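You operate a simulated robot arm through the tools that you are given. There is no shell and no other tool. Be economical: measure what you need, move in short steps, check, and stop when the job is done.

The job below is to be done with a simulated two-armed robot. You get a single attempt, and the scene is never put back.

Task
Take the round brush and leave it on the packing table. Then take the folded cream towel and leave it on top of the low dome. Then take the yellow cup and leave it on top of the lemon mini cake. Then shut the bench drawer. Then put the blue cup in the basin. Keep to this order. Set down upright: yellow cup, blue cup.

It is judged by the outcome, as a careful person would: the job done as asked, and still so three seconds after it is handed in. It fails if anything else is knocked over, pushed out of place, dropped, spilled or broken. Flat cloth is picked up by pressing the open fingertips on it (5 to 10 N) and closing them slowly along it; thin cloth reads only 2 to 8 mm in the jaws.

Robot
Two 7-joint arms with two-finger parallel grippers on one trunk, on a base that drives. Base frame: it is fixed to the floor where the robot stands at the start and does not move with it; the origin is under the middle of the robot, x ahead of it, y to its left, z up. Lengths are in m, angles in degrees, forces in N, time in s.
The left shoulder is at the start at [0.05, 0.161, 1.098], the right one opposite. With the tool pointing down near the work surface each hand reaches from about 0.1 to 0.66 m from the robot's upright axis, wherever it stands, measured 20 degrees to its own side. Places, roughly: basin (24x18 cm) [0.5, -0.38, 0.72]; bench drawer [0.3, -1.3, 0.8]; blue cup (6x6x7 cm) [0.4, -1.1, 0.9]; folded cream towel (7x7x4 cm) [0.6, -1.5, 0.9]; lemon mini cake (11x11x5 cm) [-3.6, -2.2, 0.8]; low dome (15x15x13 cm) [-1.1, -4.5, 0.8]; packing table [-1.3, 0.6, 0.8]; round brush (4x4x18 cm) [0.7, -0.1, 0.9]; yellow cup (6x6x7 cm) [0.6, -1.6, 0.9]. Payload 3.43 kg a hand.
The TCP of each hand is the grasp point between the finger pads, 0.03 m short of the fingertips. In the tool frame z runs along the fingers and y along their closing line. Largest opening 0.094 m; finger width 0.028, thickness 0.01; the body of the gripper, 0.05 by 0.096 m, starts 0.055 m behind the TCP.
Orientation is that of the tool frame in the base frame, as a unit quaternion [x, y, z, w]. With the fingers straight down and closing along the base's y, the tool's x points along the base's -x, its y along +y and its z along -z.

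Tools
- The arms move only by the tool step_arm. It takes "left_deltas", "right_deltas" or both (then of equal length, played together; a hand with none holds still); each is a list of rows, each an object of numbers (a shift or turn left out is 0, a gripper value left out holds the last): "x", "y", "z": the shift along the base's x, y, z in m; "rx", "ry", "rz": the turn, a rotation vector about the base's x, y, z in degrees; "claw": the closure in counts, from 0 (fully open) to 255 (shut). In form: [{"x": .., "y": .., "z": .., "rx": .., "ry": .., "rz": .., "claw": ..}, ...]. A call has 1 to 8 rows; each row is the pose to reach, as a shift and turn from the pose commanded when the call began. Each row takes 0.2 s and may step no farther than 0.05 m and 8.6 degrees from the row before; otherwise, or with a gripper value out of range, the whole call is refused. A pose out of reach is approached as far as the arm can. The call stops where the force on the tool passes 40 N (or 10 N more than at its start, if that is more) or the arm is blocked; 0.2 s more then pass. Each finger travels about 0.045 m/s and halts on what it meets, pressing with about 38 N; the grip force reading is that of the motor and also rises with nothing between the fingers. The clock runs only during rows and for 0.2 s after the last one: add rows that repeat a pose to give the fingers time. The reply holds the time, the measured pose of the TCP, the force on the tool along the base axes, the opening and the grip force, in the units named above and with some noise, with the torque about the TCP (base axes, N m) and any sound that the robot's microphone picked up.
- Cameras (640 x 400 px; columns grow to the right, rows downward): "scene" is now at [0.0954, 0.0382, 1.2183]; the picture's right is [0.48, -0.87, 0.00], its down [-0.49, -0.27, -0.83] and it looks along [0.73, 0.40, -0.56] (base axes); focal length 214 px, centre (320, 200). "left" rides on the left gripper at [0.076, -0.014, -0.102] in its tool frame; the picture's right is [0.18, 0.98, 0.00], its down [-0.75, 0.14, -0.64] and it looks along [-0.63, 0.12, 0.77] (tool axes); focal length 243 px, centre (320, 200). "right" rides on the right gripper at [0.076, 0.014, -0.102] in its tool frame; the picture's right is [-0.18, 0.98, 0.00], its down [-0.75, -0.14, -0.64] and it looks along [-0.63, -0.12, 0.77] (tool axes); focal length 243 px, centre (320, 200).
- snapshot(camera): a new picture of that camera. It takes no simulated time.
- raise_lower(by): slides the trunk up (or, below 0, down) by that many m; the arms and the scene camera ride with it, the base frame stays. It gives what a move gives, with no picture.
- roll_base(legs): drives the robot by 1 to 6 legs, each [ahead, left, turn to the left] in m, m and degrees, along the robot's own axes; the way and the turn of a leg run together, so that a leg with both is an arc; at most 1.5 m and 180 degrees a leg. The arms and the cameras ride along, it lands a little off, and it stops where it bumps. It gives what a move gives.
- head_to(pan, tilt): turns the head with the scene camera to pan (to the left, within 80 degrees either way) and tilt (down, from -29 to 69), counted from straight ahead of the robot. It gives what a move gives.
- probe_pixels(camera, pixels): there is no depth. For up to 12 entries [column, row, z] of the newest picture of that camera ("zoom" is the newest enlarged one), the place [x, y] in the base frame at which the ray of that pixel passes the height z, good to about 0.002 m, but the place of the scene camera against the robot may be out by one fixed shift of up to 0.025 m in any direction. It takes no simulated time.
- zoom(camera, box): a new picture of the part [left, top, right, bottom] of that camera's present view, enlarged. It takes no simulated time.
- close_job(): hands the job in; it is judged then, once.

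Go step by step. Measure first, check grasps and placings, and put right what went wrong. The budget is 110 turns and 100 pictures, counting those below and the enlarged ones. Unless the task says otherwise, let go and move clear before handing in.

The tools are called after ">>>" as a command line: name --argument value ..., lists and objects as JSON in quotes. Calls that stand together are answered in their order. step_arm: Moves the arms, as the interface text tells. Its arguments: {"type":"object","properties":{"left_deltas":{"type":"array","items":{"type":"object","properties":{"x":{"type":"number"},"y":{"type":"number"},"z":{"type":"number"},"rx":{"type":"number"},"ry":{"type":"number"},"rz":{"type":"number"},"claw":{"type":"number"}}}},"right_deltas":{"type":"array","items":{"type":"object","properties":{"x":{"type":"number"},"y":{"type":"number"},"z":{"type":"number"},"rx":{"type":"number"},"ry":{"type":"number"},"rz":{"type":"number"},"claw":{"type":"number"}}}}},"required":[]} The other tools are called the same way: raise_lower (by) slides the trunk up or down; roll_base (legs) drives the base; head_to (pan, tilt) turns the head that bears the scene camera; snapshot (camera) takes a picture; probe_pixels (camera, pixels) gives the place at which the rays of pixels pass given heights; zoom (camera, box) takes an enlarged picture of a part of a camera's view; close_job () hands the job in.

At the start:

```text
time: 0.0
left_tcp_pos: [0.4082, 0.0281, 1.1413]
left_ee_rot: [-0.001, 1.0, 0.0, 0.0]
left_contact_force: [0.6, -1.0, 0.0]
left_ft_torque: [0.04, 0.0, 0.0]
left_width: 0.094
left_grasp_force: 0.1
right_tcp_pos: [0.351, -0.3174, 1.1248]
right_ee_rot: [0.001, 1.0, -0.001, 0.001]
right_contact_force: [-0.4, -0.3, -0.4]
right_ft_torque: [0.02, -0.01, -0.02]
right_width: 0.0938
right_grasp_force: 0.0
trunk travel left (down, up): [-0.125, 0.142]
robot x, y, heading: [0.0006, -0.0004, -0.0]
head pan, tilt: [29.0, 33.7]
```

scene: 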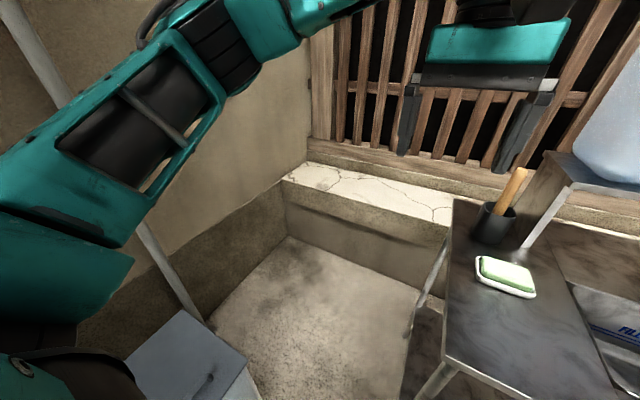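
right: 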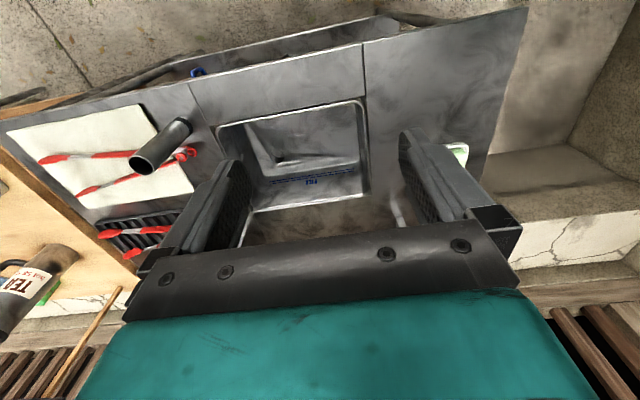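
left: 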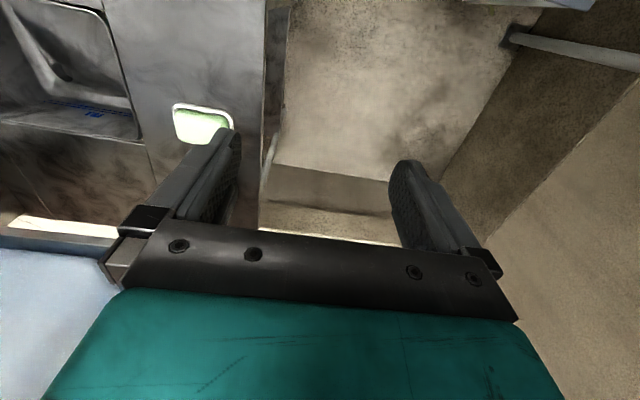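

The scene picture shows a wooden-handled brush standing in a dark holder at about (505,200). I'll turn the head to view the sink counter.

>>> head_to --pan -10 --tilt 35

>>> snapshot --camera "scene"

>>> head_to --pan -70 --tilt 25

>>> snapshot --camera "scene"

>>> head_to --pan 80 --tilt 20

>>> snapshot --camera "scene"

```text
time: 1.1
left_tcp_pos: [0.4088, 0.0266, 1.1428]
left_ee_rot: [0.0, 1.0, 0.0, 0.0]
left_contact_force: [0.0, 0.5, -0.3]
left_ft_torque: [0.01, -0.03, 0.02]
left_width: 0.0939
left_grasp_force: 0.1
right_tcp_pos: [0.3506, -0.3176, 1.1241]
right_ee_rot: [0.001, 1.0, 0.0, 0.0]
right_contact_force: [-0.4, 0.6, 0.5]
right_ft_torque: [0.0, -0.03, 0.01]
right_width: 0.0943
right_grasp_force: 0.0
trunk travel left (down, up): [-0.125, 0.142]
robot x, y, heading: [0.0027, 0.0029, 0.2]
head pan, tilt: [-10.0, 35.0]
```

```text
96 pictures are left
```

scene: 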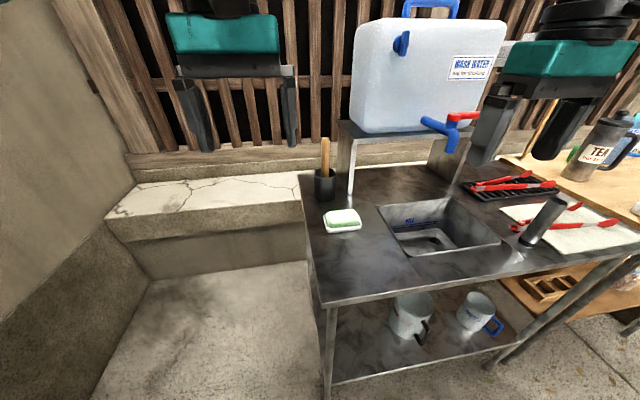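

```text
time: 2.4
left_tcp_pos: [0.4091, 0.0267, 1.1427]
left_ee_rot: [-0.001, 1.0, 0.0, 0.002]
left_contact_force: [-0.1, 0.0, -0.2]
left_ft_torque: [0.02, 0.02, 0.02]
left_width: 0.0944
left_grasp_force: 0.1
right_tcp_pos: [0.3509, -0.3181, 1.1239]
right_ee_rot: [0.001, 1.0, 0.0, 0.0]
right_contact_force: [-0.1, 0.5, 0.6]
right_ft_torque: [0.02, 0.04, -0.01]
right_width: 0.0941
right_grasp_force: 0.2
trunk travel left (down, up): [-0.125, 0.142]
robot x, y, heading: [-0.0007, 0.0029, 0.3]
head pan, tilt: [-70.0, 25.0]
```

```text
95 pictures are left
```

scene: 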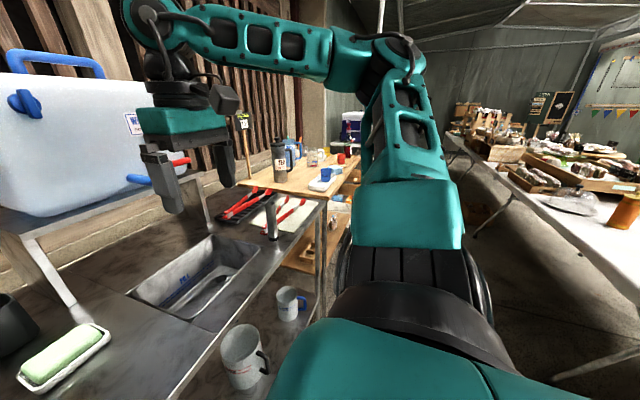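

```text
time: 4.7
left_tcp_pos: [0.4088, 0.0265, 1.1427]
left_ee_rot: [-0.001, 1.0, 0.001, 0.001]
left_contact_force: [-0.2, 0.2, -0.5]
left_ft_torque: [0.02, -0.02, 0.0]
left_width: 0.0939
left_grasp_force: 0.0
right_tcp_pos: [0.3502, -0.3173, 1.1236]
right_ee_rot: [0.001, 1.0, 0.0, 0.001]
right_contact_force: [0.2, 0.5, 0.1]
right_ft_torque: [0.02, -0.01, -0.01]
right_width: 0.0941
right_grasp_force: 0.0
trunk travel left (down, up): [-0.125, 0.142]
robot x, y, heading: [-0.0049, -0.0045, -0.0]
head pan, tilt: [80.0, 20.0]
```

```text
94 pictures are left
```

scene: 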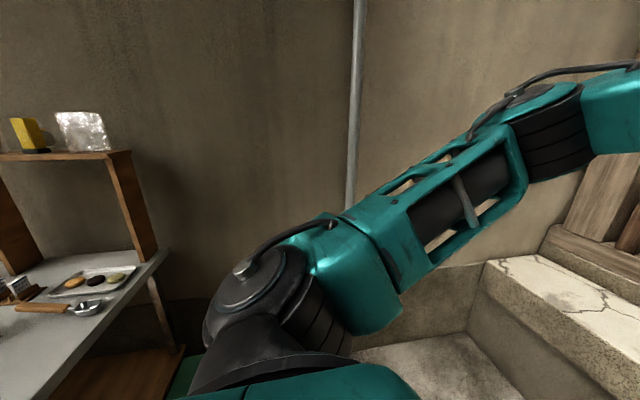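

The brush stands in a dark holder at (325,165) in the pan -10 view; packing table is behind-left. I'll zoom on the brush and look toward the bench.

>>> head_to --pan -10 --tilt 35

>>> zoom --camera "scene" --box '[270, 120, 390, 250]'

>>> probe_pixels --camera "scene" --pixels '[[325, 138, 1.0], [325, 170, 0.92], [325, 198, 0.83], [325, 198, 0.85], [310, 172, 0.83], [312, 280, 0.83]]'

```text
time: 6.3
left_tcp_pos: [0.4081, 0.0275, 1.1435]
left_ee_rot: [0.0, 1.0, 0.0, 0.0]
left_contact_force: [0.6, -0.6, 0.0]
left_ft_torque: [-0.03, 0.03, 0.0]
left_width: 0.094
left_grasp_force: 0.1
right_tcp_pos: [0.3496, -0.3175, 1.1242]
right_ee_rot: [0.001, 1.0, 0.0, 0.0]
right_contact_force: [-0.3, 0.4, 0.4]
right_ft_torque: [-0.01, -0.02, 0.01]
right_width: 0.0943
right_grasp_force: 0.0
trunk travel left (down, up): [-0.125, 0.142]
robot x, y, heading: [0.0006, 0.0007, 0.1]
head pan, tilt: [-10.0, 35.0]
```

```text
3.08 times, centred on (330, 185) of scene
```

zoom: 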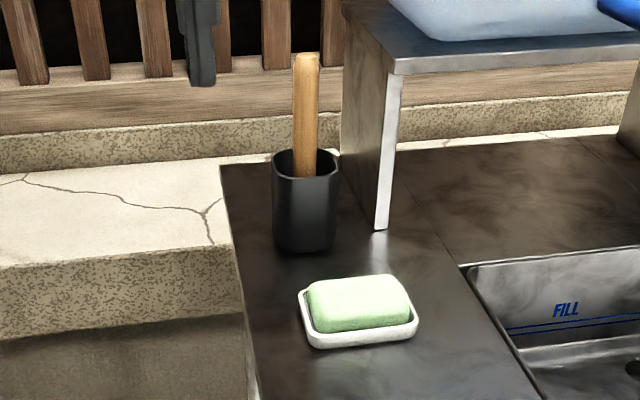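

```text
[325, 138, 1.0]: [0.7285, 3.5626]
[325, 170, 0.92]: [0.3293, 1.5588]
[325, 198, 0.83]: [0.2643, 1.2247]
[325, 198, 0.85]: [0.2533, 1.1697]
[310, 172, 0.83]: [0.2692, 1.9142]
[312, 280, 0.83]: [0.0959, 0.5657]
```

The brush handle sits at zoom (305,110), its holder at (305,200). I'll probe these points in the zoomed picture.

>>> probe_pixels --camera "zoom" --pixels '[[307, 60, 0.99], [307, 60, 1.0], [305, 160, 0.9], [304, 248, 0.8], [304, 248, 0.82], [275, 165, 0.9], [340, 165, 0.9], [220, 166, 0.8], [220, 166, 0.82], [470, 270, 0.8], [300, 292, 0.82], [395, 72, 0.95]]'

>>> snapshot --camera "left"

```text
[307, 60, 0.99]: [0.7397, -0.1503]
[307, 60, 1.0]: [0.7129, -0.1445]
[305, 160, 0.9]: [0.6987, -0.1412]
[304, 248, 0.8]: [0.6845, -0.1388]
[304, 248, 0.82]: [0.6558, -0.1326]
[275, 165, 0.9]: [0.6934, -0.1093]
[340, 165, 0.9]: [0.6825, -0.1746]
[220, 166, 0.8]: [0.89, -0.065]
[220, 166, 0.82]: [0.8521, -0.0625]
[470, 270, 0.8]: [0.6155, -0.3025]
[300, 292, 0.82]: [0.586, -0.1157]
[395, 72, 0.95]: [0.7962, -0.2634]
```

```text
92 pictures are left
```

left: 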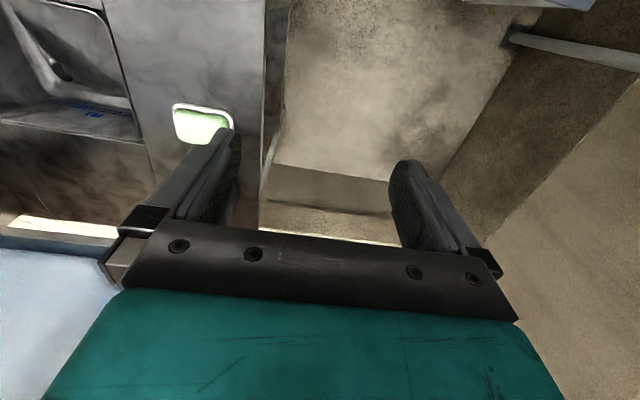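

The brush handle top is near (0.715,-0.145,0.99), the holder rim about z 0.90. It's just beyond reach so I'll check clearance in front of the base before driving.

>>> head_to --pan -10 --tilt 62

>>> snapshot --camera "scene"

>>> probe_pixels --camera "scene" --pixels '[[320, 160, 0.8], [320, 160, 0.0], [320, 390, 0.0], [320, 300, 0.0], [500, 160, 0.8]]'

```text
time: 7.3
left_tcp_pos: [0.4082, 0.0272, 1.1422]
left_ee_rot: [-0.002, 1.0, 0.0, -0.001]
left_contact_force: [0.1, -0.4, 0.0]
left_ft_torque: [-0.03, -0.01, 0.03]
left_width: 0.094
left_grasp_force: 0.1
right_tcp_pos: [0.3506, -0.3173, 1.1242]
right_ee_rot: [0.001, 1.0, 0.0, -0.001]
right_contact_force: [-1.1, -1.0, -0.6]
right_ft_torque: [-0.01, 0.02, -0.02]
right_width: 0.0938
right_grasp_force: 0.1
trunk travel left (down, up): [-0.125, 0.142]
robot x, y, heading: [-0.0016, -0.0004, -0.0]
head pan, tilt: [-10.0, 62.0]
```

```text
91 pictures are left
```

scene: 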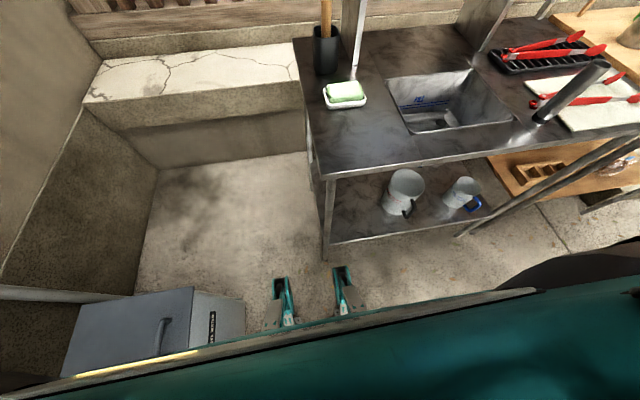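

```text
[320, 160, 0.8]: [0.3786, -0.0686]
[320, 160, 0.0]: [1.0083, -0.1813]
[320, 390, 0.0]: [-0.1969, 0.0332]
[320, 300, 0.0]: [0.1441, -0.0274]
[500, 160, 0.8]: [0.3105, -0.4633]
```

The counter front is at x≈0.35 and floor ahead looks clear for a short move. I'll drive 0.1 ahead and look at the brush again.

>>> roll_base --legs '[[0.1, 0.0, 0]]'

>>> head_to --pan -10 --tilt 40

>>> zoom --camera "scene" --box '[240, 80, 432, 200]'

```text
time: 8.3
left_tcp_pos: [0.4459, 0.0292, 1.1406]
left_ee_rot: [-0.002, 1.0, 0.0, -0.001]
left_contact_force: [0.2, -0.1, -0.4]
left_ft_torque: [-0.02, -0.02, 0.0]
left_width: 0.0939
left_grasp_force: 0.1
right_tcp_pos: [0.3857, -0.3175, 1.1228]
right_ee_rot: [0.001, 1.0, 0.0, 0.0]
right_contact_force: [0.5, -0.6, -0.2]
right_ft_torque: [0.01, -0.03, 0.0]
right_width: 0.0941
right_grasp_force: 0.1
trunk travel left (down, up): [-0.125, 0.142]
robot x, y, heading: [0.0344, 0.0001, -0.0]
head pan, tilt: [-10.0, 62.0]
stopped in leg 1: the robot was blocked; the commanded pose is now the measured one
```

```text
time: 9.1
left_tcp_pos: [0.4475, 0.0292, 1.1404]
left_ee_rot: [-0.001, 1.0, 0.001, -0.002]
left_contact_force: [0.0, -0.5, -0.2]
left_ft_torque: [0.0, 0.02, -0.01]
left_width: 0.094
left_grasp_force: 0.1
right_tcp_pos: [0.3884, -0.3172, 1.123]
right_ee_rot: [0.002, 1.0, 0.001, -0.002]
right_contact_force: [0.4, 0.0, 0.7]
right_ft_torque: [-0.01, -0.01, -0.02]
right_width: 0.0942
right_grasp_force: 0.1
trunk travel left (down, up): [-0.125, 0.142]
robot x, y, heading: [0.0345, -0.001, -0.0]
head pan, tilt: [-10.0, 40.0]
```

```text
3.33 times, centred on (336, 140) of scene
```

zoom: 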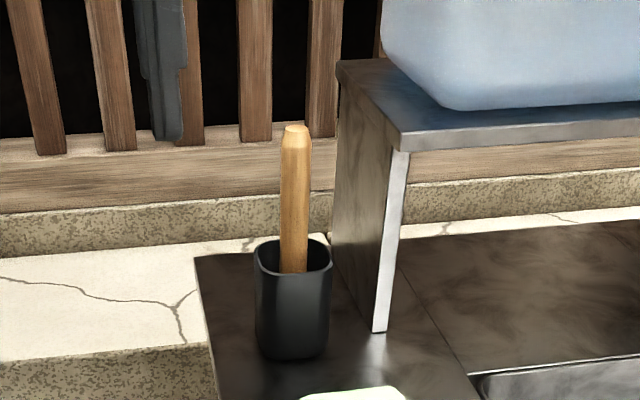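

The base stopped at x=0.034, so the brush is ~0.70 m away. Turning left would bring the right shoulder forward; I'll check where the crate at (150,330) in the last full picture is.

>>> probe_pixels --camera "scene" --pixels '[[193, 290, 0.3], [193, 290, 0.5], [245, 300, 0.3], [245, 332, 0.3], [245, 332, 0.0], [135, 295, 0.0], [155, 160, 0.0], [325, 260, 0.0], [280, 280, 0.1], [345, 270, 0.1]]'

>>> probe_pixels --camera "zoom" --pixels '[[296, 132, 0.99], [296, 132, 1.0], [293, 255, 0.9], [293, 270, 0.9], [290, 352, 0.8], [403, 150, 0.95], [380, 332, 0.8], [335, 65, 0.95], [335, 240, 0.8]]'

```text
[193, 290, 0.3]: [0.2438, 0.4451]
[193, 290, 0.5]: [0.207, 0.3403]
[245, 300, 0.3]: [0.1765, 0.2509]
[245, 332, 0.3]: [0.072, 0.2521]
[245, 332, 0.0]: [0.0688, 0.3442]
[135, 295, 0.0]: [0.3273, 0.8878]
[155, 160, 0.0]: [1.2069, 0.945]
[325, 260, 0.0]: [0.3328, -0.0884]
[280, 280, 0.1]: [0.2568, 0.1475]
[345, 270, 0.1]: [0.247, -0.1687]
```

```text
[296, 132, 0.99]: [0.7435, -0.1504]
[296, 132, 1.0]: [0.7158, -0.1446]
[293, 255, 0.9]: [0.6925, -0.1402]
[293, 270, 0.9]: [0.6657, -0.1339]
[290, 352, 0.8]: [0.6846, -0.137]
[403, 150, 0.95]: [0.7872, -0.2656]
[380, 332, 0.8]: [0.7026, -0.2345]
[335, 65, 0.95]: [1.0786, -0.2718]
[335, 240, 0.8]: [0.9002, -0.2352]
```

Brush tip is about (0.715,-0.145,1.0). The crate is close on the left, so rather than turning I'll reach with the right hand tilted 20° forward, stopping above the brush.

>>> step_arm --right_deltas '[{"x": 0.02, "y": 0.04, "ry": -2}, {"x": 0.06, "y": 0.065, "ry": -5}, {"x": 0.1, "y": 0.09, "ry": -8}, {"x": 0.14, "y": 0.115, "ry": -11}, {"x": 0.18, "y": 0.14, "ry": -14}, {"x": 0.225, "y": 0.16, "ry": -17}, {"x": 0.27, "y": 0.172, "ry": -20}, {"x": 0.315, "y": 0.172, "z": -0.01, "ry": -20}]'

>>> snapshot --camera "scene"

>>> snapshot --camera "right"

```text
time: 10.9
left_tcp_pos: [0.4482, 0.029, 1.1413]
left_ee_rot: [-0.003, 1.0, 0.002, -0.001]
left_contact_force: [0.9, -0.4, 0.0]
left_ft_torque: [0.01, 0.04, 0.01]
left_width: 0.0943
left_grasp_force: 0.1
right_tcp_pos: [0.6264, -0.2053, 1.0894]
right_ee_rot: [0.003, 0.985, 0.0, 0.173]
right_contact_force: [0.3, -0.2, -0.8]
right_ft_torque: [0.01, 0.03, -0.01]
right_width: 0.094
right_grasp_force: 0.0
right hand out of reach, approached as far as the arm can: row 6, 7, 8
trunk travel left (down, up): [-0.125, 0.142]
robot x, y, heading: [0.0377, 0.0032, -0.2]
head pan, tilt: [-10.0, 40.0]
```

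```text
89 pictures are left
```

scene: 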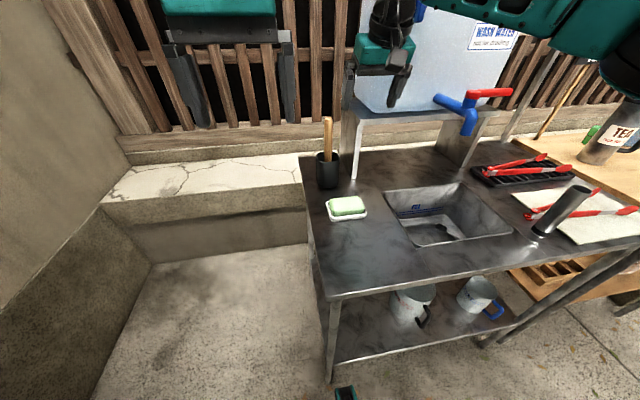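

```text
88 pictures are left
```

right: 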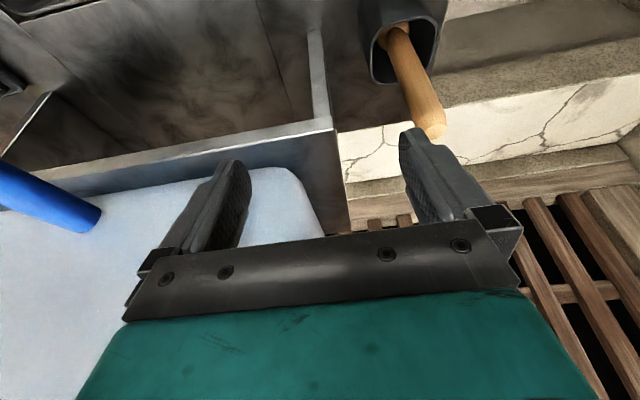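

The hand only reached (0.626,-0.205) — the tilted wrist is too high. I'll back off a little, tilt to 45° and lower to brush-handle height before advancing.

>>> step_arm --right_deltas '[{"x": -0.04, "ry": -8}, {"x": -0.08, "ry": -16}, {"x": -0.1, "ry": -24, "z": -0.03}, {"x": -0.1, "ry": -26, "z": -0.07}, {"x": -0.1, "ry": -26, "z": -0.1}]'

```text
time: 12.1
left_tcp_pos: [0.4476, 0.0289, 1.1415]
left_ee_rot: [-0.002, 1.0, 0.001, -0.001]
left_contact_force: [0.0, -0.5, 0.6]
left_ft_torque: [-0.03, -0.02, -0.02]
left_width: 0.0942
left_grasp_force: 0.0
right_tcp_pos: [0.5228, -0.202, 0.9894]
right_ee_rot: [0.0, 0.921, 0.002, 0.389]
right_contact_force: [-0.6, -0.4, -0.8]
right_ft_torque: [0.03, 0.0, 0.0]
right_width: 0.094
right_grasp_force: 0.1
trunk travel left (down, up): [-0.125, 0.142]
robot x, y, heading: [0.0376, 0.004, 0.3]
head pan, tilt: [-10.0, 40.0]
```

Now at (0.523,-0.202,0.989) tilted 46°. I'll line up in y and advance to x≈0.60, then look with the hand camera.

>>> step_arm --right_deltas '[{"x": 0.0, "y": 0.04}, {"x": 0.03, "y": 0.06, "z": -0.01}, {"x": 0.07, "y": 0.06, "z": -0.015}]'

>>> snapshot --camera "right"

>>> zoom --camera "scene" --box '[240, 60, 432, 180]'

>>> probe_pixels --camera "right" --pixels '[[320, 200, 0.99], [320, 200, 0.9]]'

```text
time: 12.9
left_tcp_pos: [0.447, 0.0288, 1.1406]
left_ee_rot: [-0.003, 1.0, 0.0, -0.002]
left_contact_force: [0.0, -0.1, 0.0]
left_ft_torque: [0.01, 0.01, -0.03]
left_width: 0.0939
left_grasp_force: 0.1
right_tcp_pos: [0.5952, -0.1437, 0.9744]
right_ee_rot: [0.001, 0.921, 0.001, 0.389]
right_contact_force: [-0.5, -0.3, 0.4]
right_ft_torque: [0.04, 0.02, 0.01]
right_width: 0.0941
right_grasp_force: 0.0
trunk travel left (down, up): [-0.125, 0.142]
robot x, y, heading: [0.0364, 0.0006, 0.0]
head pan, tilt: [-10.0, 40.0]
```

```text
87 pictures are left
```

right: 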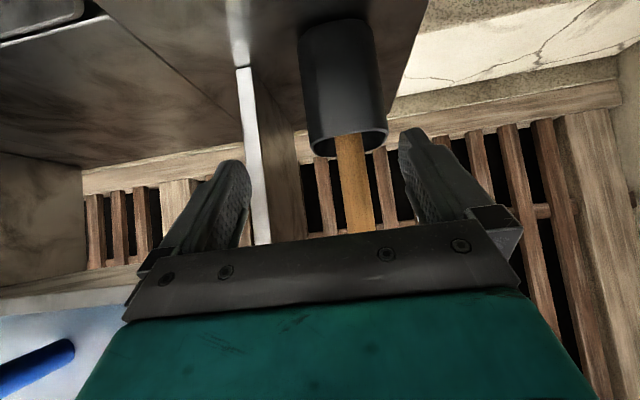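

```text
3.33 times, centred on (336, 120) of scene
```

zoom: 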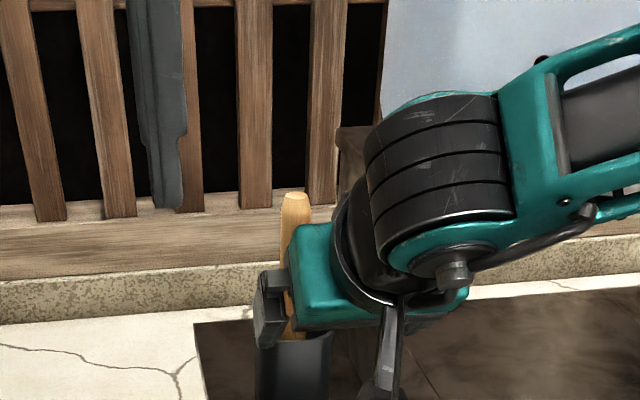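

```text
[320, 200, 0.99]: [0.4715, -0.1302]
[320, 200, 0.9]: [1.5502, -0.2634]
```

By the hand camera, the handle at (352,190) is about 0.02 left (+y) of the TCP and ~0.1 m ahead. I'll shift +0.02 in y, advance, and re-check.

>>> step_arm --right_deltas '[{"y": 0.021}, {"x": 0.04, "y": 0.021}, {"x": 0.075, "y": 0.021, "z": -0.004}]'

>>> snapshot --camera "right"

>>> zoom --camera "scene" --box '[260, 80, 420, 180]'

```text
time: 13.7
left_tcp_pos: [0.4426, 0.0289, 1.1422]
left_ee_rot: [-0.003, 1.0, 0.001, -0.001]
left_contact_force: [-0.4, -0.6, 0.0]
left_ft_torque: [0.01, 0.02, 0.0]
left_width: 0.094
left_grasp_force: 0.1
right_tcp_pos: [0.6298, -0.1445, 0.9827]
right_ee_rot: [0.003, 0.923, 0.004, 0.385]
right_contact_force: [-18.0, 0.1, 9.4]
right_ft_torque: [-0.71, -0.05, -0.93]
right_width: 0.0939
right_grasp_force: 0.0
right hand out of reach, approached as far as the arm can: row 2, 3
trunk travel left (down, up): [-0.125, 0.142]
robot x, y, heading: [0.0355, 0.0039, -0.2]
head pan, tilt: [-10.0, 40.0]
stopped in row 3 (right hand): the force on the tool passed its limit at 46 N (the readings are from after the stop); the commanded pose is now the measured one
```

```text
85 pictures are left
```

right: 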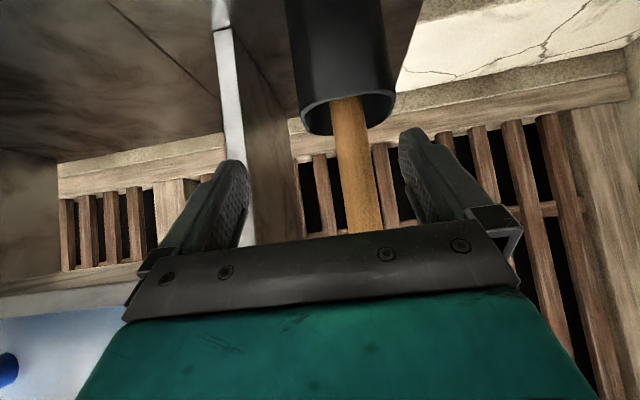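

```text
4.00 times, centred on (340, 130) of scene
```

zoom: 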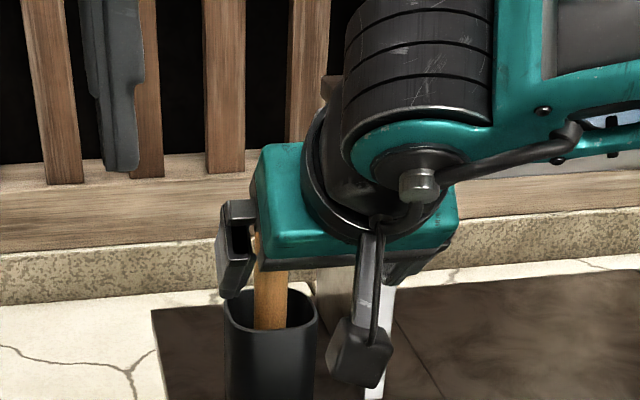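

The right finger evidently touched the shelf's side panel (force torque says y≈-0.2), so brush is nearer: about (0.665,-0.124). I'll back out, raise the trunk 0.12 m, and come straight down instead.

>>> step_arm --right_deltas '[{"x": -0.04}, {"x": -0.08, "z": 0.01}, {"x": -0.12, "z": 0.03, "ry": 8}]'

>>> raise_lower --by 0.12

>>> step_arm --right_deltas '[{"ry": 8}, {"ry": 16}, {"ry": 24}, {"ry": 32}, {"ry": 38, "y": 0.015, "claw": 90}, {"ry": 38, "y": 0.025, "x": 0.04}, {"ry": 38, "y": 0.025, "x": 0.08}]'

>>> snapshot --camera "right"

```text
time: 14.5
left_tcp_pos: [0.4463, 0.0296, 1.1412]
left_ee_rot: [-0.001, 1.0, 0.001, -0.003]
left_contact_force: [0.3, 0.2, -0.2]
left_ft_torque: [-0.01, 0.0, 0.01]
left_width: 0.094
left_grasp_force: 0.0
right_tcp_pos: [0.5117, -0.1446, 1.0103]
right_ee_rot: [0.002, 0.948, 0.004, 0.317]
right_contact_force: [-1.0, -0.8, 0.1]
right_ft_torque: [0.0, 0.0, -0.02]
right_width: 0.094
right_grasp_force: 0.1
trunk travel left (down, up): [-0.125, 0.142]
robot x, y, heading: [0.0348, 0.0018, -0.1]
head pan, tilt: [-10.0, 40.0]
```

```text
time: 16.0
left_tcp_pos: [0.448, 0.0286, 1.2602]
left_ee_rot: [-0.001, 1.0, 0.001, -0.002]
left_contact_force: [-0.1, -0.4, 0.4]
left_ft_torque: [0.02, -0.01, 0.0]
left_width: 0.0939
left_grasp_force: 0.1
right_tcp_pos: [0.5119, -0.1462, 1.1301]
right_ee_rot: [0.003, 0.948, 0.003, 0.318]
right_contact_force: [-0.4, -0.7, 1.2]
right_ft_torque: [0.03, 0.0, -0.02]
right_width: 0.094
right_grasp_force: 0.1
trunk travel left (down, up): [-0.245, 0.022]
robot x, y, heading: [0.0365, -0.0026, -0.0]
head pan, tilt: [-10.0, 40.0]
```

```text
time: 17.6
left_tcp_pos: [0.4473, 0.0283, 1.2617]
left_ee_rot: [-0.001, 1.0, 0.002, -0.001]
left_contact_force: [-0.4, 0.4, 0.4]
left_ft_torque: [0.02, -0.01, 0.03]
left_width: 0.094
left_grasp_force: 0.0
right_tcp_pos: [0.5372, -0.1654, 1.1309]
right_ee_rot: [0.003, 1.0, 0.004, -0.007]
right_contact_force: [0.8, -0.3, -0.2]
right_ft_torque: [-0.02, -0.03, -0.03]
right_width: 0.0608
right_grasp_force: 0.0
right hand out of reach, approached as far as the arm can: row 5, 6, 7
trunk travel left (down, up): [-0.245, 0.022]
robot x, y, heading: [0.039, -0.0007, 0.0]
head pan, tilt: [-10.0, 40.0]
```

```text
83 pictures are left
```

right: 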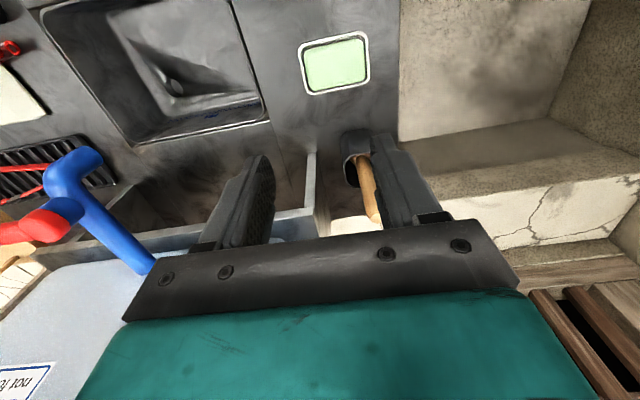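

Hand camera puts the handle from (0.675,-0.124,0.90) to (0.694,-0.125,1.0). Reach grows when lower, so I'll raise the trunk a bit, lower to z≈0.965 in front of the handle, and slide in.

>>> raise_lower --by 0.021

>>> step_arm --right_deltas '[{"z": -0.05}, {"z": -0.1}, {"z": -0.15, "y": 0.01}, {"z": -0.185, "y": 0.03}, {"z": -0.185, "y": 0.042}, {"z": -0.185, "y": 0.042, "x": 0.03}]'

>>> snapshot --camera "right"

```text
time: 18.3
left_tcp_pos: [0.448, 0.0281, 1.2819]
left_ee_rot: [-0.002, 1.0, 0.001, -0.001]
left_contact_force: [0.8, 0.0, -0.2]
left_ft_torque: [-0.02, 0.03, -0.03]
left_width: 0.0938
left_grasp_force: 0.0
right_tcp_pos: [0.5368, -0.1673, 1.1519]
right_ee_rot: [0.004, 1.0, 0.002, -0.007]
right_contact_force: [0.8, -0.4, -0.3]
right_ft_torque: [0.0, 0.0, -0.02]
right_width: 0.0608
right_grasp_force: 0.0
trunk travel left (down, up): [-0.266, 0.001]
robot x, y, heading: [0.0372, -0.0056, 0.2]
head pan, tilt: [-10.0, 40.0]
```

```text
refused: row 3 steps farther than a row can; nothing moved
```

```text
82 pictures are left
```

right: 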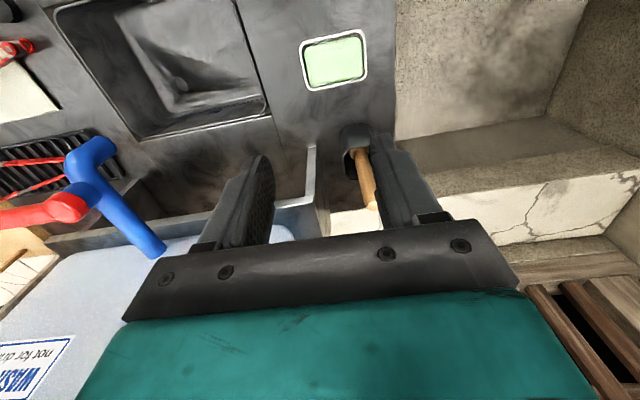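

The move was refused for one over-long row; I'll resend it with shorter steps.

>>> step_arm --right_deltas '[{"z": -0.045}, {"z": -0.09}, {"z": -0.135, "y": 0.01}, {"z": -0.175, "y": 0.03}, {"z": -0.185, "y": 0.042}, {"z": -0.185, "y": 0.042, "x": 0.03}, {"z": -0.185, "y": 0.042, "x": 0.06}]'

>>> snapshot --camera "right"

```text
time: 19.9
left_tcp_pos: [0.4476, 0.0289, 1.2818]
left_ee_rot: [-0.001, 1.0, 0.001, -0.002]
left_contact_force: [-0.5, -0.4, -0.3]
left_ft_torque: [-0.01, -0.06, -0.01]
left_width: 0.0938
left_grasp_force: 0.2
right_tcp_pos: [0.5219, -0.1905, 1.0169]
right_ee_rot: [0.004, 1.0, 0.004, -0.006]
right_contact_force: [0.3, -0.9, 0.9]
right_ft_torque: [0.0, -0.01, 0.02]
right_width: 0.0605
right_grasp_force: 0.0
right hand out of reach, approached as far as the arm can: row 2, 3, 4, 5, 6, 7
trunk travel left (down, up): [-0.266, 0.001]
robot x, y, heading: [0.0367, 0.0031, -0.2]
head pan, tilt: [-10.0, 40.0]
```

```text
81 pictures are left
```

right: 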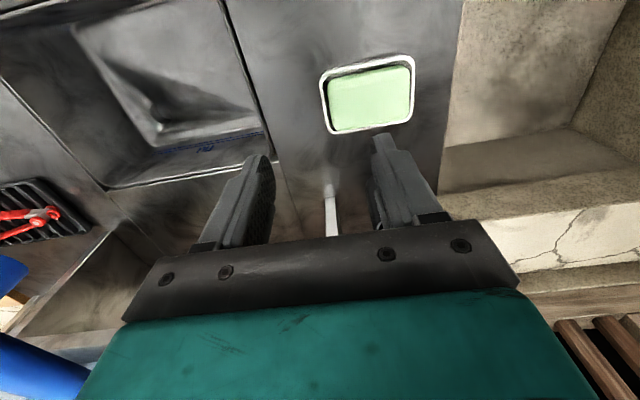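

The right arm is at a joint limit here. The left arm will serve better if the robot stands further right, with its feet between the counter legs; I'll retract the right hand, back up, slide right 0.35, and move ahead.

>>> step_arm --right_deltas '[{"x": -0.045}, {"x": -0.09}, {"x": -0.13, "y": -0.02}, {"x": -0.16, "y": -0.05, "z": 0.02}, {"x": -0.17, "y": -0.08, "z": 0.05}, {"x": -0.17, "y": -0.12, "z": 0.08, "claw": 0}]'

>>> roll_base --legs '[[-0.12, 0, 0], [0, -0.35, 0]]'

>>> head_to --pan 0 --tilt 60

>>> snapshot --camera "scene"

```text
time: 21.3
left_tcp_pos: [0.446, 0.0283, 1.2824]
left_ee_rot: [-0.001, 1.0, 0.001, -0.002]
left_contact_force: [-0.3, -0.6, -0.3]
left_ft_torque: [-0.02, -0.03, -0.01]
left_width: 0.0938
left_grasp_force: 0.0
right_tcp_pos: [0.3492, -0.3114, 1.0954]
right_ee_rot: [0.002, 1.0, 0.003, -0.008]
right_contact_force: [-0.2, -0.9, 0.8]
right_ft_torque: [0.02, -0.01, 0.01]
right_width: 0.0941
right_grasp_force: 0.0
trunk travel left (down, up): [-0.266, 0.001]
robot x, y, heading: [0.0369, 0.0029, 0.1]
head pan, tilt: [-10.0, 40.0]
```

```text
time: 25.8
left_tcp_pos: [0.3274, -0.3226, 1.2814]
left_ee_rot: [-0.002, 1.0, 0.001, -0.002]
left_contact_force: [-0.1, -0.5, -0.4]
left_ft_torque: [-0.02, -0.02, -0.01]
left_width: 0.0942
left_grasp_force: 0.2
right_tcp_pos: [0.2308, -0.6621, 1.0947]
right_ee_rot: [0.003, 1.0, 0.003, -0.007]
right_contact_force: [-0.3, -0.6, 0.2]
right_ft_torque: [-0.01, 0.0, -0.01]
right_width: 0.0937
right_grasp_force: 0.0
trunk travel left (down, up): [-0.266, 0.001]
robot x, y, heading: [-0.0841, -0.3508, -0.3]
head pan, tilt: [-10.0, 40.0]
```

```text
time: 26.6
left_tcp_pos: [0.3279, -0.3224, 1.2815]
left_ee_rot: [-0.002, 1.0, 0.001, -0.001]
left_contact_force: [0.4, 0.8, -0.3]
left_ft_torque: [0.02, -0.02, 0.01]
left_width: 0.0939
left_grasp_force: 0.0
right_tcp_pos: [0.2298, -0.6636, 1.0954]
right_ee_rot: [0.003, 1.0, 0.002, -0.007]
right_contact_force: [0.2, 0.0, -0.3]
right_ft_torque: [0.02, 0.02, 0.01]
right_width: 0.0942
right_grasp_force: 0.0
trunk travel left (down, up): [-0.266, 0.001]
robot x, y, heading: [-0.0868, -0.352, -0.1]
head pan, tilt: [0.0, 60.0]
```

```text
80 pictures are left
```

scene: 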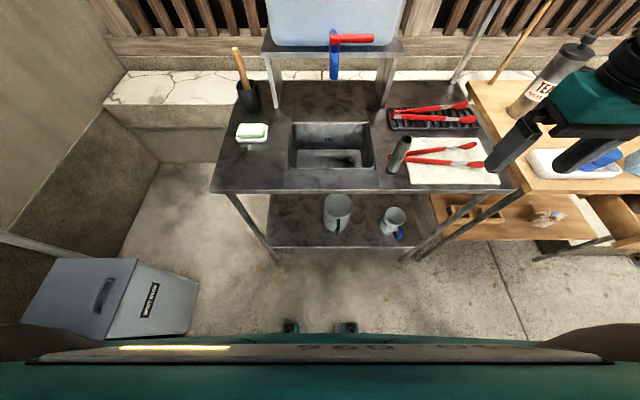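

The gap between the counter's legs (275,255) and (405,260) is ahead of the feet at (290,328),(347,328). I'll drive ahead gently.

>>> roll_base --legs '[[0.11, 0, 0], [0.1, 0, 0]]'

>>> snapshot --camera "left"

```text
time: 28.0
left_tcp_pos: [0.4379, -0.3216, 1.2804]
left_ee_rot: [-0.003, 1.0, 0.002, -0.001]
left_contact_force: [-0.3, -0.3, 1.1]
left_ft_torque: [0.02, -0.04, -0.01]
left_width: 0.0938
left_grasp_force: 0.1
right_tcp_pos: [0.3403, -0.6622, 1.0958]
right_ee_rot: [0.003, 1.0, 0.003, -0.007]
right_contact_force: [0.1, -0.1, 0.3]
right_ft_torque: [-0.01, -0.01, 0.01]
right_width: 0.0941
right_grasp_force: 0.2
trunk travel left (down, up): [-0.266, 0.001]
robot x, y, heading: [0.0267, -0.3487, -0.1]
head pan, tilt: [0.0, 60.0]
stopped in leg 2: the robot was blocked; the commanded pose is now the measured one
```

```text
79 pictures are left
```

left: 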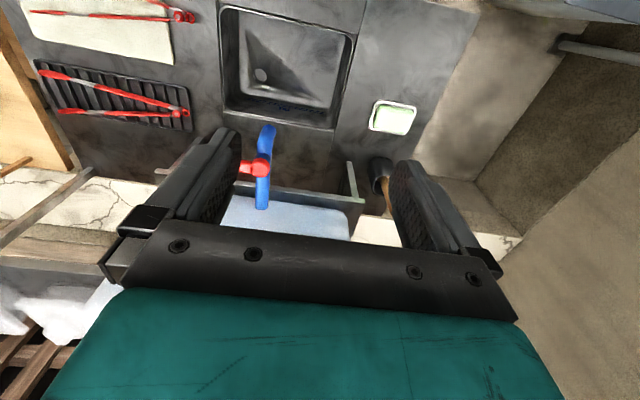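

Still blocked at x≈0.027 here. Turning the robot right brings the left shoulder forward and toward the brush, so I'll back 0.03, shift left 0.05, and turn right 40°.

>>> roll_base --legs '[[-0.04, 0.06, 0], [0, 0, -40]]'

>>> head_to --pan 40 --tilt 45

>>> snapshot --camera "scene"

```text
time: 31.1
left_tcp_pos: [0.3189, -0.5359, 1.2818]
left_ee_rot: [0.342, 0.94, 0.001, -0.002]
left_contact_force: [0.4, 0.2, 0.1]
left_ft_torque: [0.01, 0.03, 0.0]
left_width: 0.0942
left_grasp_force: 0.2
right_tcp_pos: [0.0249, -0.7322, 1.0945]
right_ee_rot: [0.348, 0.937, 0.005, -0.006]
right_contact_force: [0.3, 0.3, -0.6]
right_ft_torque: [0.02, -0.01, 0.02]
right_width: 0.0939
right_grasp_force: 0.1
trunk travel left (down, up): [-0.266, 0.001]
robot x, y, heading: [-0.0158, -0.2887, -40.3]
head pan, tilt: [0.0, 60.0]
```

```text
time: 32.2
left_tcp_pos: [0.3185, -0.5345, 1.2817]
left_ee_rot: [0.341, 0.94, 0.001, -0.001]
left_contact_force: [0.6, 0.3, -0.9]
left_ft_torque: [-0.02, -0.02, 0.03]
left_width: 0.0939
left_grasp_force: 0.1
right_tcp_pos: [0.0249, -0.7315, 1.0949]
right_ee_rot: [0.347, 0.938, 0.005, -0.005]
right_contact_force: [-0.7, -0.4, -0.7]
right_ft_torque: [-0.03, 0.0, -0.01]
right_width: 0.0939
right_grasp_force: 0.2
trunk travel left (down, up): [-0.266, 0.001]
robot x, y, heading: [-0.013, -0.2881, -40.4]
head pan, tilt: [40.0, 45.0]
```

```text
78 pictures are left
```

scene: 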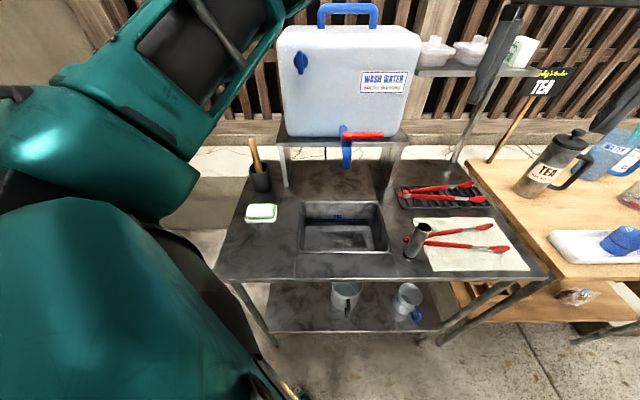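

The view is clear; the brush is at (257,165). I'll bring the left hand over toward the front of the brush in two calls.

>>> step_arm --left_deltas '[{"x": 0.02, "y": 0.04, "z": -0.02}, {"x": 0.04, "y": 0.08, "z": -0.04, "rz": 5}, {"x": 0.06, "y": 0.12, "z": -0.06, "rz": 10}, {"x": 0.08, "y": 0.16, "z": -0.08, "rz": 15}, {"x": 0.1, "y": 0.2, "z": -0.1, "rz": 20}, {"x": 0.12, "y": 0.24, "z": -0.12, "rz": 25}, {"x": 0.14, "y": 0.28, "z": -0.13, "rz": 30}, {"x": 0.16, "y": 0.32, "z": -0.14, "rz": 35}]'

>>> step_arm --left_deltas '[{"x": 0.02, "y": 0.03, "z": -0.03}, {"x": 0.04, "y": 0.06, "z": -0.06}, {"x": 0.06, "y": 0.08, "z": -0.08}]'

>>> snapshot --camera "left"

```text
time: 34.0
left_tcp_pos: [0.4797, -0.2137, 1.1402]
left_ee_rot: [0.042, 0.999, 0.001, -0.001]
left_contact_force: [-0.5, 0.4, 0.4]
left_ft_torque: [-0.04, 0.02, 0.0]
left_width: 0.0942
left_grasp_force: 0.0
right_tcp_pos: [0.0247, -0.7308, 1.0945]
right_ee_rot: [0.348, 0.937, 0.004, -0.005]
right_contact_force: [0.5, 0.7, -0.3]
right_ft_torque: [-0.02, -0.03, -0.03]
right_width: 0.0941
right_grasp_force: 0.0
trunk travel left (down, up): [-0.266, 0.001]
robot x, y, heading: [-0.0122, -0.2913, -40.3]
head pan, tilt: [40.0, 45.0]
```

```text
time: 34.8
left_tcp_pos: [0.5405, -0.1331, 1.0609]
left_ee_rot: [0.043, 0.999, 0.001, -0.002]
left_contact_force: [0.8, 0.0, -0.6]
left_ft_torque: [0.0, 0.05, -0.03]
left_width: 0.0939
left_grasp_force: 0.1
right_tcp_pos: [0.0245, -0.7315, 1.0958]
right_ee_rot: [0.348, 0.938, 0.004, -0.006]
right_contact_force: [0.0, -0.4, 0.3]
right_ft_torque: [0.01, 0.01, -0.01]
right_width: 0.0941
right_grasp_force: 0.0
trunk travel left (down, up): [-0.266, 0.001]
robot x, y, heading: [-0.0082, -0.2891, -40.3]
head pan, tilt: [40.0, 45.0]
```

```text
77 pictures are left
```

left: 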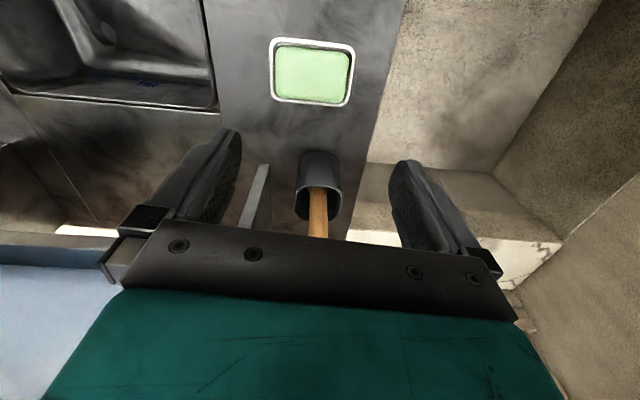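

The handle at (318,200) is centred between the fingers. I'll narrow the claw, advance above it to x≈0.665 and look again.

>>> step_arm --left_deltas '[{"x": 0.04, "y": 0.005, "claw": 60}, {"x": 0.08, "y": 0.009}, {"x": 0.12, "y": 0.009}]'

>>> snapshot --camera "left"

>>> zoom --camera "scene" --box '[190, 100, 350, 200]'

```text
time: 35.6
left_tcp_pos: [0.6605, -0.1249, 1.0604]
left_ee_rot: [0.044, 0.999, 0.002, -0.003]
left_contact_force: [0.1, 0.3, 0.0]
left_ft_torque: [0.02, -0.01, 0.03]
left_width: 0.0717
left_grasp_force: 0.0
right_tcp_pos: [0.0265, -0.7318, 1.095]
right_ee_rot: [0.348, 0.937, 0.005, -0.006]
right_contact_force: [0.2, -0.7, 0.4]
right_ft_torque: [-0.01, 0.0, -0.01]
right_width: 0.0938
right_grasp_force: 0.1
trunk travel left (down, up): [-0.266, 0.001]
robot x, y, heading: [-0.0084, -0.2903, -40.0]
head pan, tilt: [40.0, 45.0]
```

```text
76 pictures are left
```

left: 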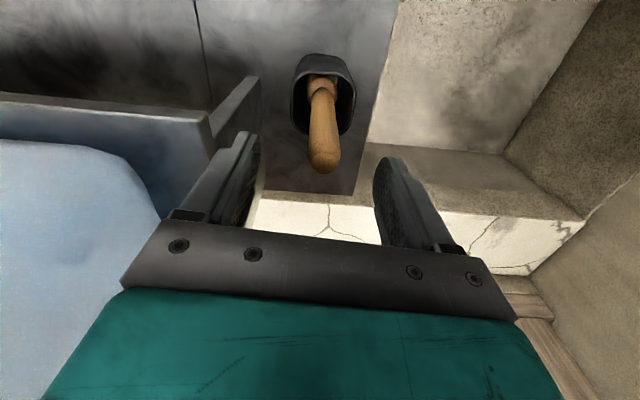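

```text
4.00 times, centred on (270, 150) of scene
```

zoom: 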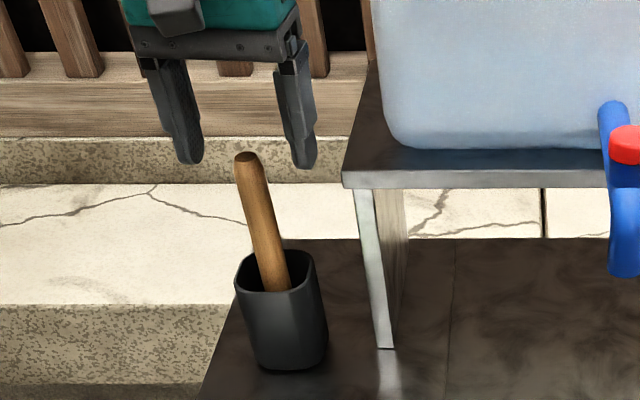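

The tip is at (324,160) and works out to (0.67,-0.12,~1.01), right under the fingers. I'll descend to z≈0.975 and close.

>>> step_arm --left_deltas '[{"x": 0.004, "y": 0.004, "z": -0.03}, {"x": 0.004, "y": 0.004, "z": -0.06}, {"x": 0.004, "y": 0.004, "z": -0.083}, {"x": 0.004, "y": 0.004, "z": -0.083, "claw": 130}, {"x": 0.004, "y": 0.004, "z": -0.083, "claw": 200}, {"x": 0.004, "y": 0.004, "z": -0.083, "claw": 255}, {"x": 0.004, "y": 0.004, "z": -0.083, "claw": 255}, {"x": 0.004, "y": 0.004, "z": -0.083, "claw": 255}]'

>>> snapshot --camera "left"

```text
time: 37.4
left_tcp_pos: [0.6633, -0.123, 0.9799]
left_ee_rot: [0.043, 0.999, 0.0, 0.0]
left_contact_force: [1.7, -4.1, 17.1]
left_ft_torque: [-0.66, -0.08, 0.03]
left_width: 0.0205
left_grasp_force: 38.2
right_tcp_pos: [0.0228, -0.7314, 1.0949]
right_ee_rot: [0.348, 0.937, 0.005, -0.005]
right_contact_force: [-0.1, -0.2, 0.0]
right_ft_torque: [-0.01, -0.01, -0.03]
right_width: 0.0939
right_grasp_force: 0.2
trunk travel left (down, up): [-0.266, 0.001]
robot x, y, heading: [-0.0146, -0.2901, -40.3]
head pan, tilt: [40.0, 45.0]
```

```text
74 pictures are left
```

left: 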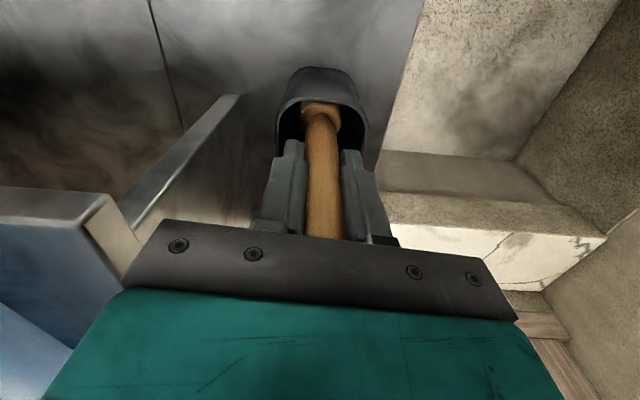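

Gripped at 20 mm width. I'll lift straight up 0.11 m.

>>> step_arm --left_deltas '[{"z": 0.03}, {"z": 0.06}, {"z": 0.09}, {"z": 0.115}]'

>>> snapshot --camera "scene"

```text
time: 38.4
left_tcp_pos: [0.6621, -0.1218, 1.0931]
left_ee_rot: [0.042, 0.999, 0.002, -0.002]
left_contact_force: [-0.1, -0.1, -0.9]
left_ft_torque: [-0.01, -0.03, -0.02]
left_width: 0.0208
left_grasp_force: 37.6
right_tcp_pos: [0.0258, -0.7321, 1.0955]
right_ee_rot: [0.348, 0.937, 0.004, -0.005]
right_contact_force: [-0.6, 0.3, 0.0]
right_ft_torque: [-0.03, 0.03, 0.01]
right_width: 0.0937
right_grasp_force: 0.0
trunk travel left (down, up): [-0.266, 0.001]
robot x, y, heading: [-0.0113, -0.2892, -40.2]
head pan, tilt: [40.0, 45.0]
```

```text
73 pictures are left
```

scene: 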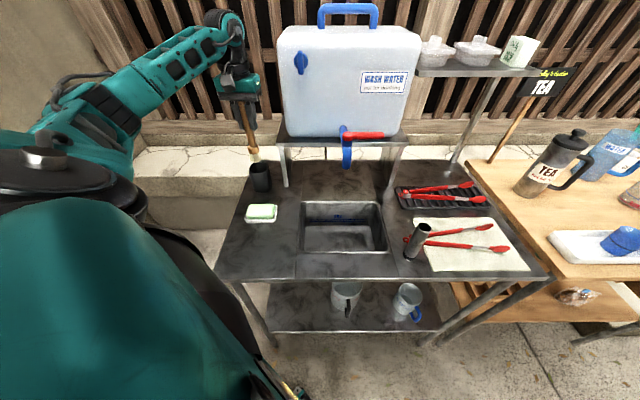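

The brush is out of the holder. I'll lift slightly more and draw the hand back toward the robot.

>>> step_arm --left_deltas '[{"z": 0.03}, {"x": -0.04, "z": 0.05}, {"x": -0.08, "z": 0.06}, {"x": -0.12, "z": 0.06}, {"x": -0.16, "y": -0.01, "z": 0.06}, {"x": -0.2, "y": -0.03, "z": 0.06}, {"x": -0.24, "y": -0.06, "z": 0.06}, {"x": -0.27, "y": -0.1, "z": 0.06}]'

>>> step_arm --left_deltas '[{"x": -0.02, "y": -0.04, "rz": -8}, {"x": -0.02, "y": -0.08, "rz": -16}, {"x": -0.02, "y": -0.12, "rz": -24}]'

>>> roll_base --legs '[[-0.1, 0.0, 0]]'

>>> head_to --pan -75 --tilt 25

>>> snapshot --camera "scene"

```text
time: 40.2
left_tcp_pos: [0.395, -0.2237, 1.155]
left_ee_rot: [0.044, 0.999, 0.002, -0.001]
left_contact_force: [0.2, -0.1, -1.7]
left_ft_torque: [0.04, 0.04, 0.01]
left_width: 0.0207
left_grasp_force: 38.0
right_tcp_pos: [0.0266, -0.7323, 1.0942]
right_ee_rot: [0.347, 0.938, 0.006, -0.007]
right_contact_force: [-0.1, 0.5, -0.5]
right_ft_torque: [0.01, 0.0, -0.03]
right_width: 0.0938
right_grasp_force: 0.0
trunk travel left (down, up): [-0.266, 0.001]
robot x, y, heading: [-0.0147, -0.2904, -40.1]
head pan, tilt: [40.0, 45.0]
```

```text
time: 41.0
left_tcp_pos: [0.373, -0.3437, 1.1525]
left_ee_rot: [0.249, 0.968, 0.001, -0.001]
left_contact_force: [0.2, -1.5, -0.3]
left_ft_torque: [-0.03, -0.01, -0.01]
left_width: 0.0201
left_grasp_force: 37.8
right_tcp_pos: [0.0259, -0.7327, 1.0941]
right_ee_rot: [0.347, 0.938, 0.005, -0.006]
right_contact_force: [0.1, 0.0, 1.0]
right_ft_torque: [0.02, 0.03, -0.02]
right_width: 0.0942
right_grasp_force: 0.1
trunk travel left (down, up): [-0.266, 0.001]
robot x, y, heading: [-0.0092, -0.2891, -40.4]
head pan, tilt: [40.0, 45.0]
```

```text
time: 42.1
left_tcp_pos: [0.297, -0.276, 1.1534]
left_ee_rot: [0.251, 0.968, 0.002, -0.002]
left_contact_force: [-0.1, -0.1, -1.1]
left_ft_torque: [-0.02, -0.01, -0.01]
left_width: 0.0204
left_grasp_force: 38.0
right_tcp_pos: [-0.0516, -0.6665, 1.0947]
right_ee_rot: [0.348, 0.938, 0.004, -0.005]
right_contact_force: [-0.6, 1.0, -0.5]
right_ft_torque: [-0.02, -0.02, 0.03]
right_width: 0.094
right_grasp_force: 0.1
trunk travel left (down, up): [-0.266, 0.001]
robot x, y, heading: [-0.0878, -0.2274, -40.2]
head pan, tilt: [40.0, 45.0]
```

```text
time: 44.0
left_tcp_pos: [0.2974, -0.2776, 1.1533]
left_ee_rot: [0.251, 0.968, 0.001, -0.001]
left_contact_force: [0.4, -0.2, -0.8]
left_ft_torque: [0.03, 0.0, -0.03]
left_width: 0.0205
left_grasp_force: 37.7
right_tcp_pos: [-0.0513, -0.667, 1.0949]
right_ee_rot: [0.347, 0.938, 0.005, -0.006]
right_contact_force: [-0.3, -0.3, 0.6]
right_ft_torque: [0.0, -0.01, 0.01]
right_width: 0.0941
right_grasp_force: 0.0
trunk travel left (down, up): [-0.266, 0.001]
robot x, y, heading: [-0.0855, -0.223, -40.4]
head pan, tilt: [-75.0, 25.0]
```

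```text
72 pictures are left
```

scene: 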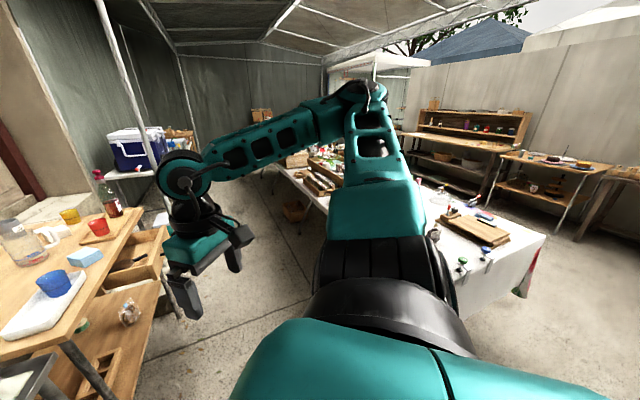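

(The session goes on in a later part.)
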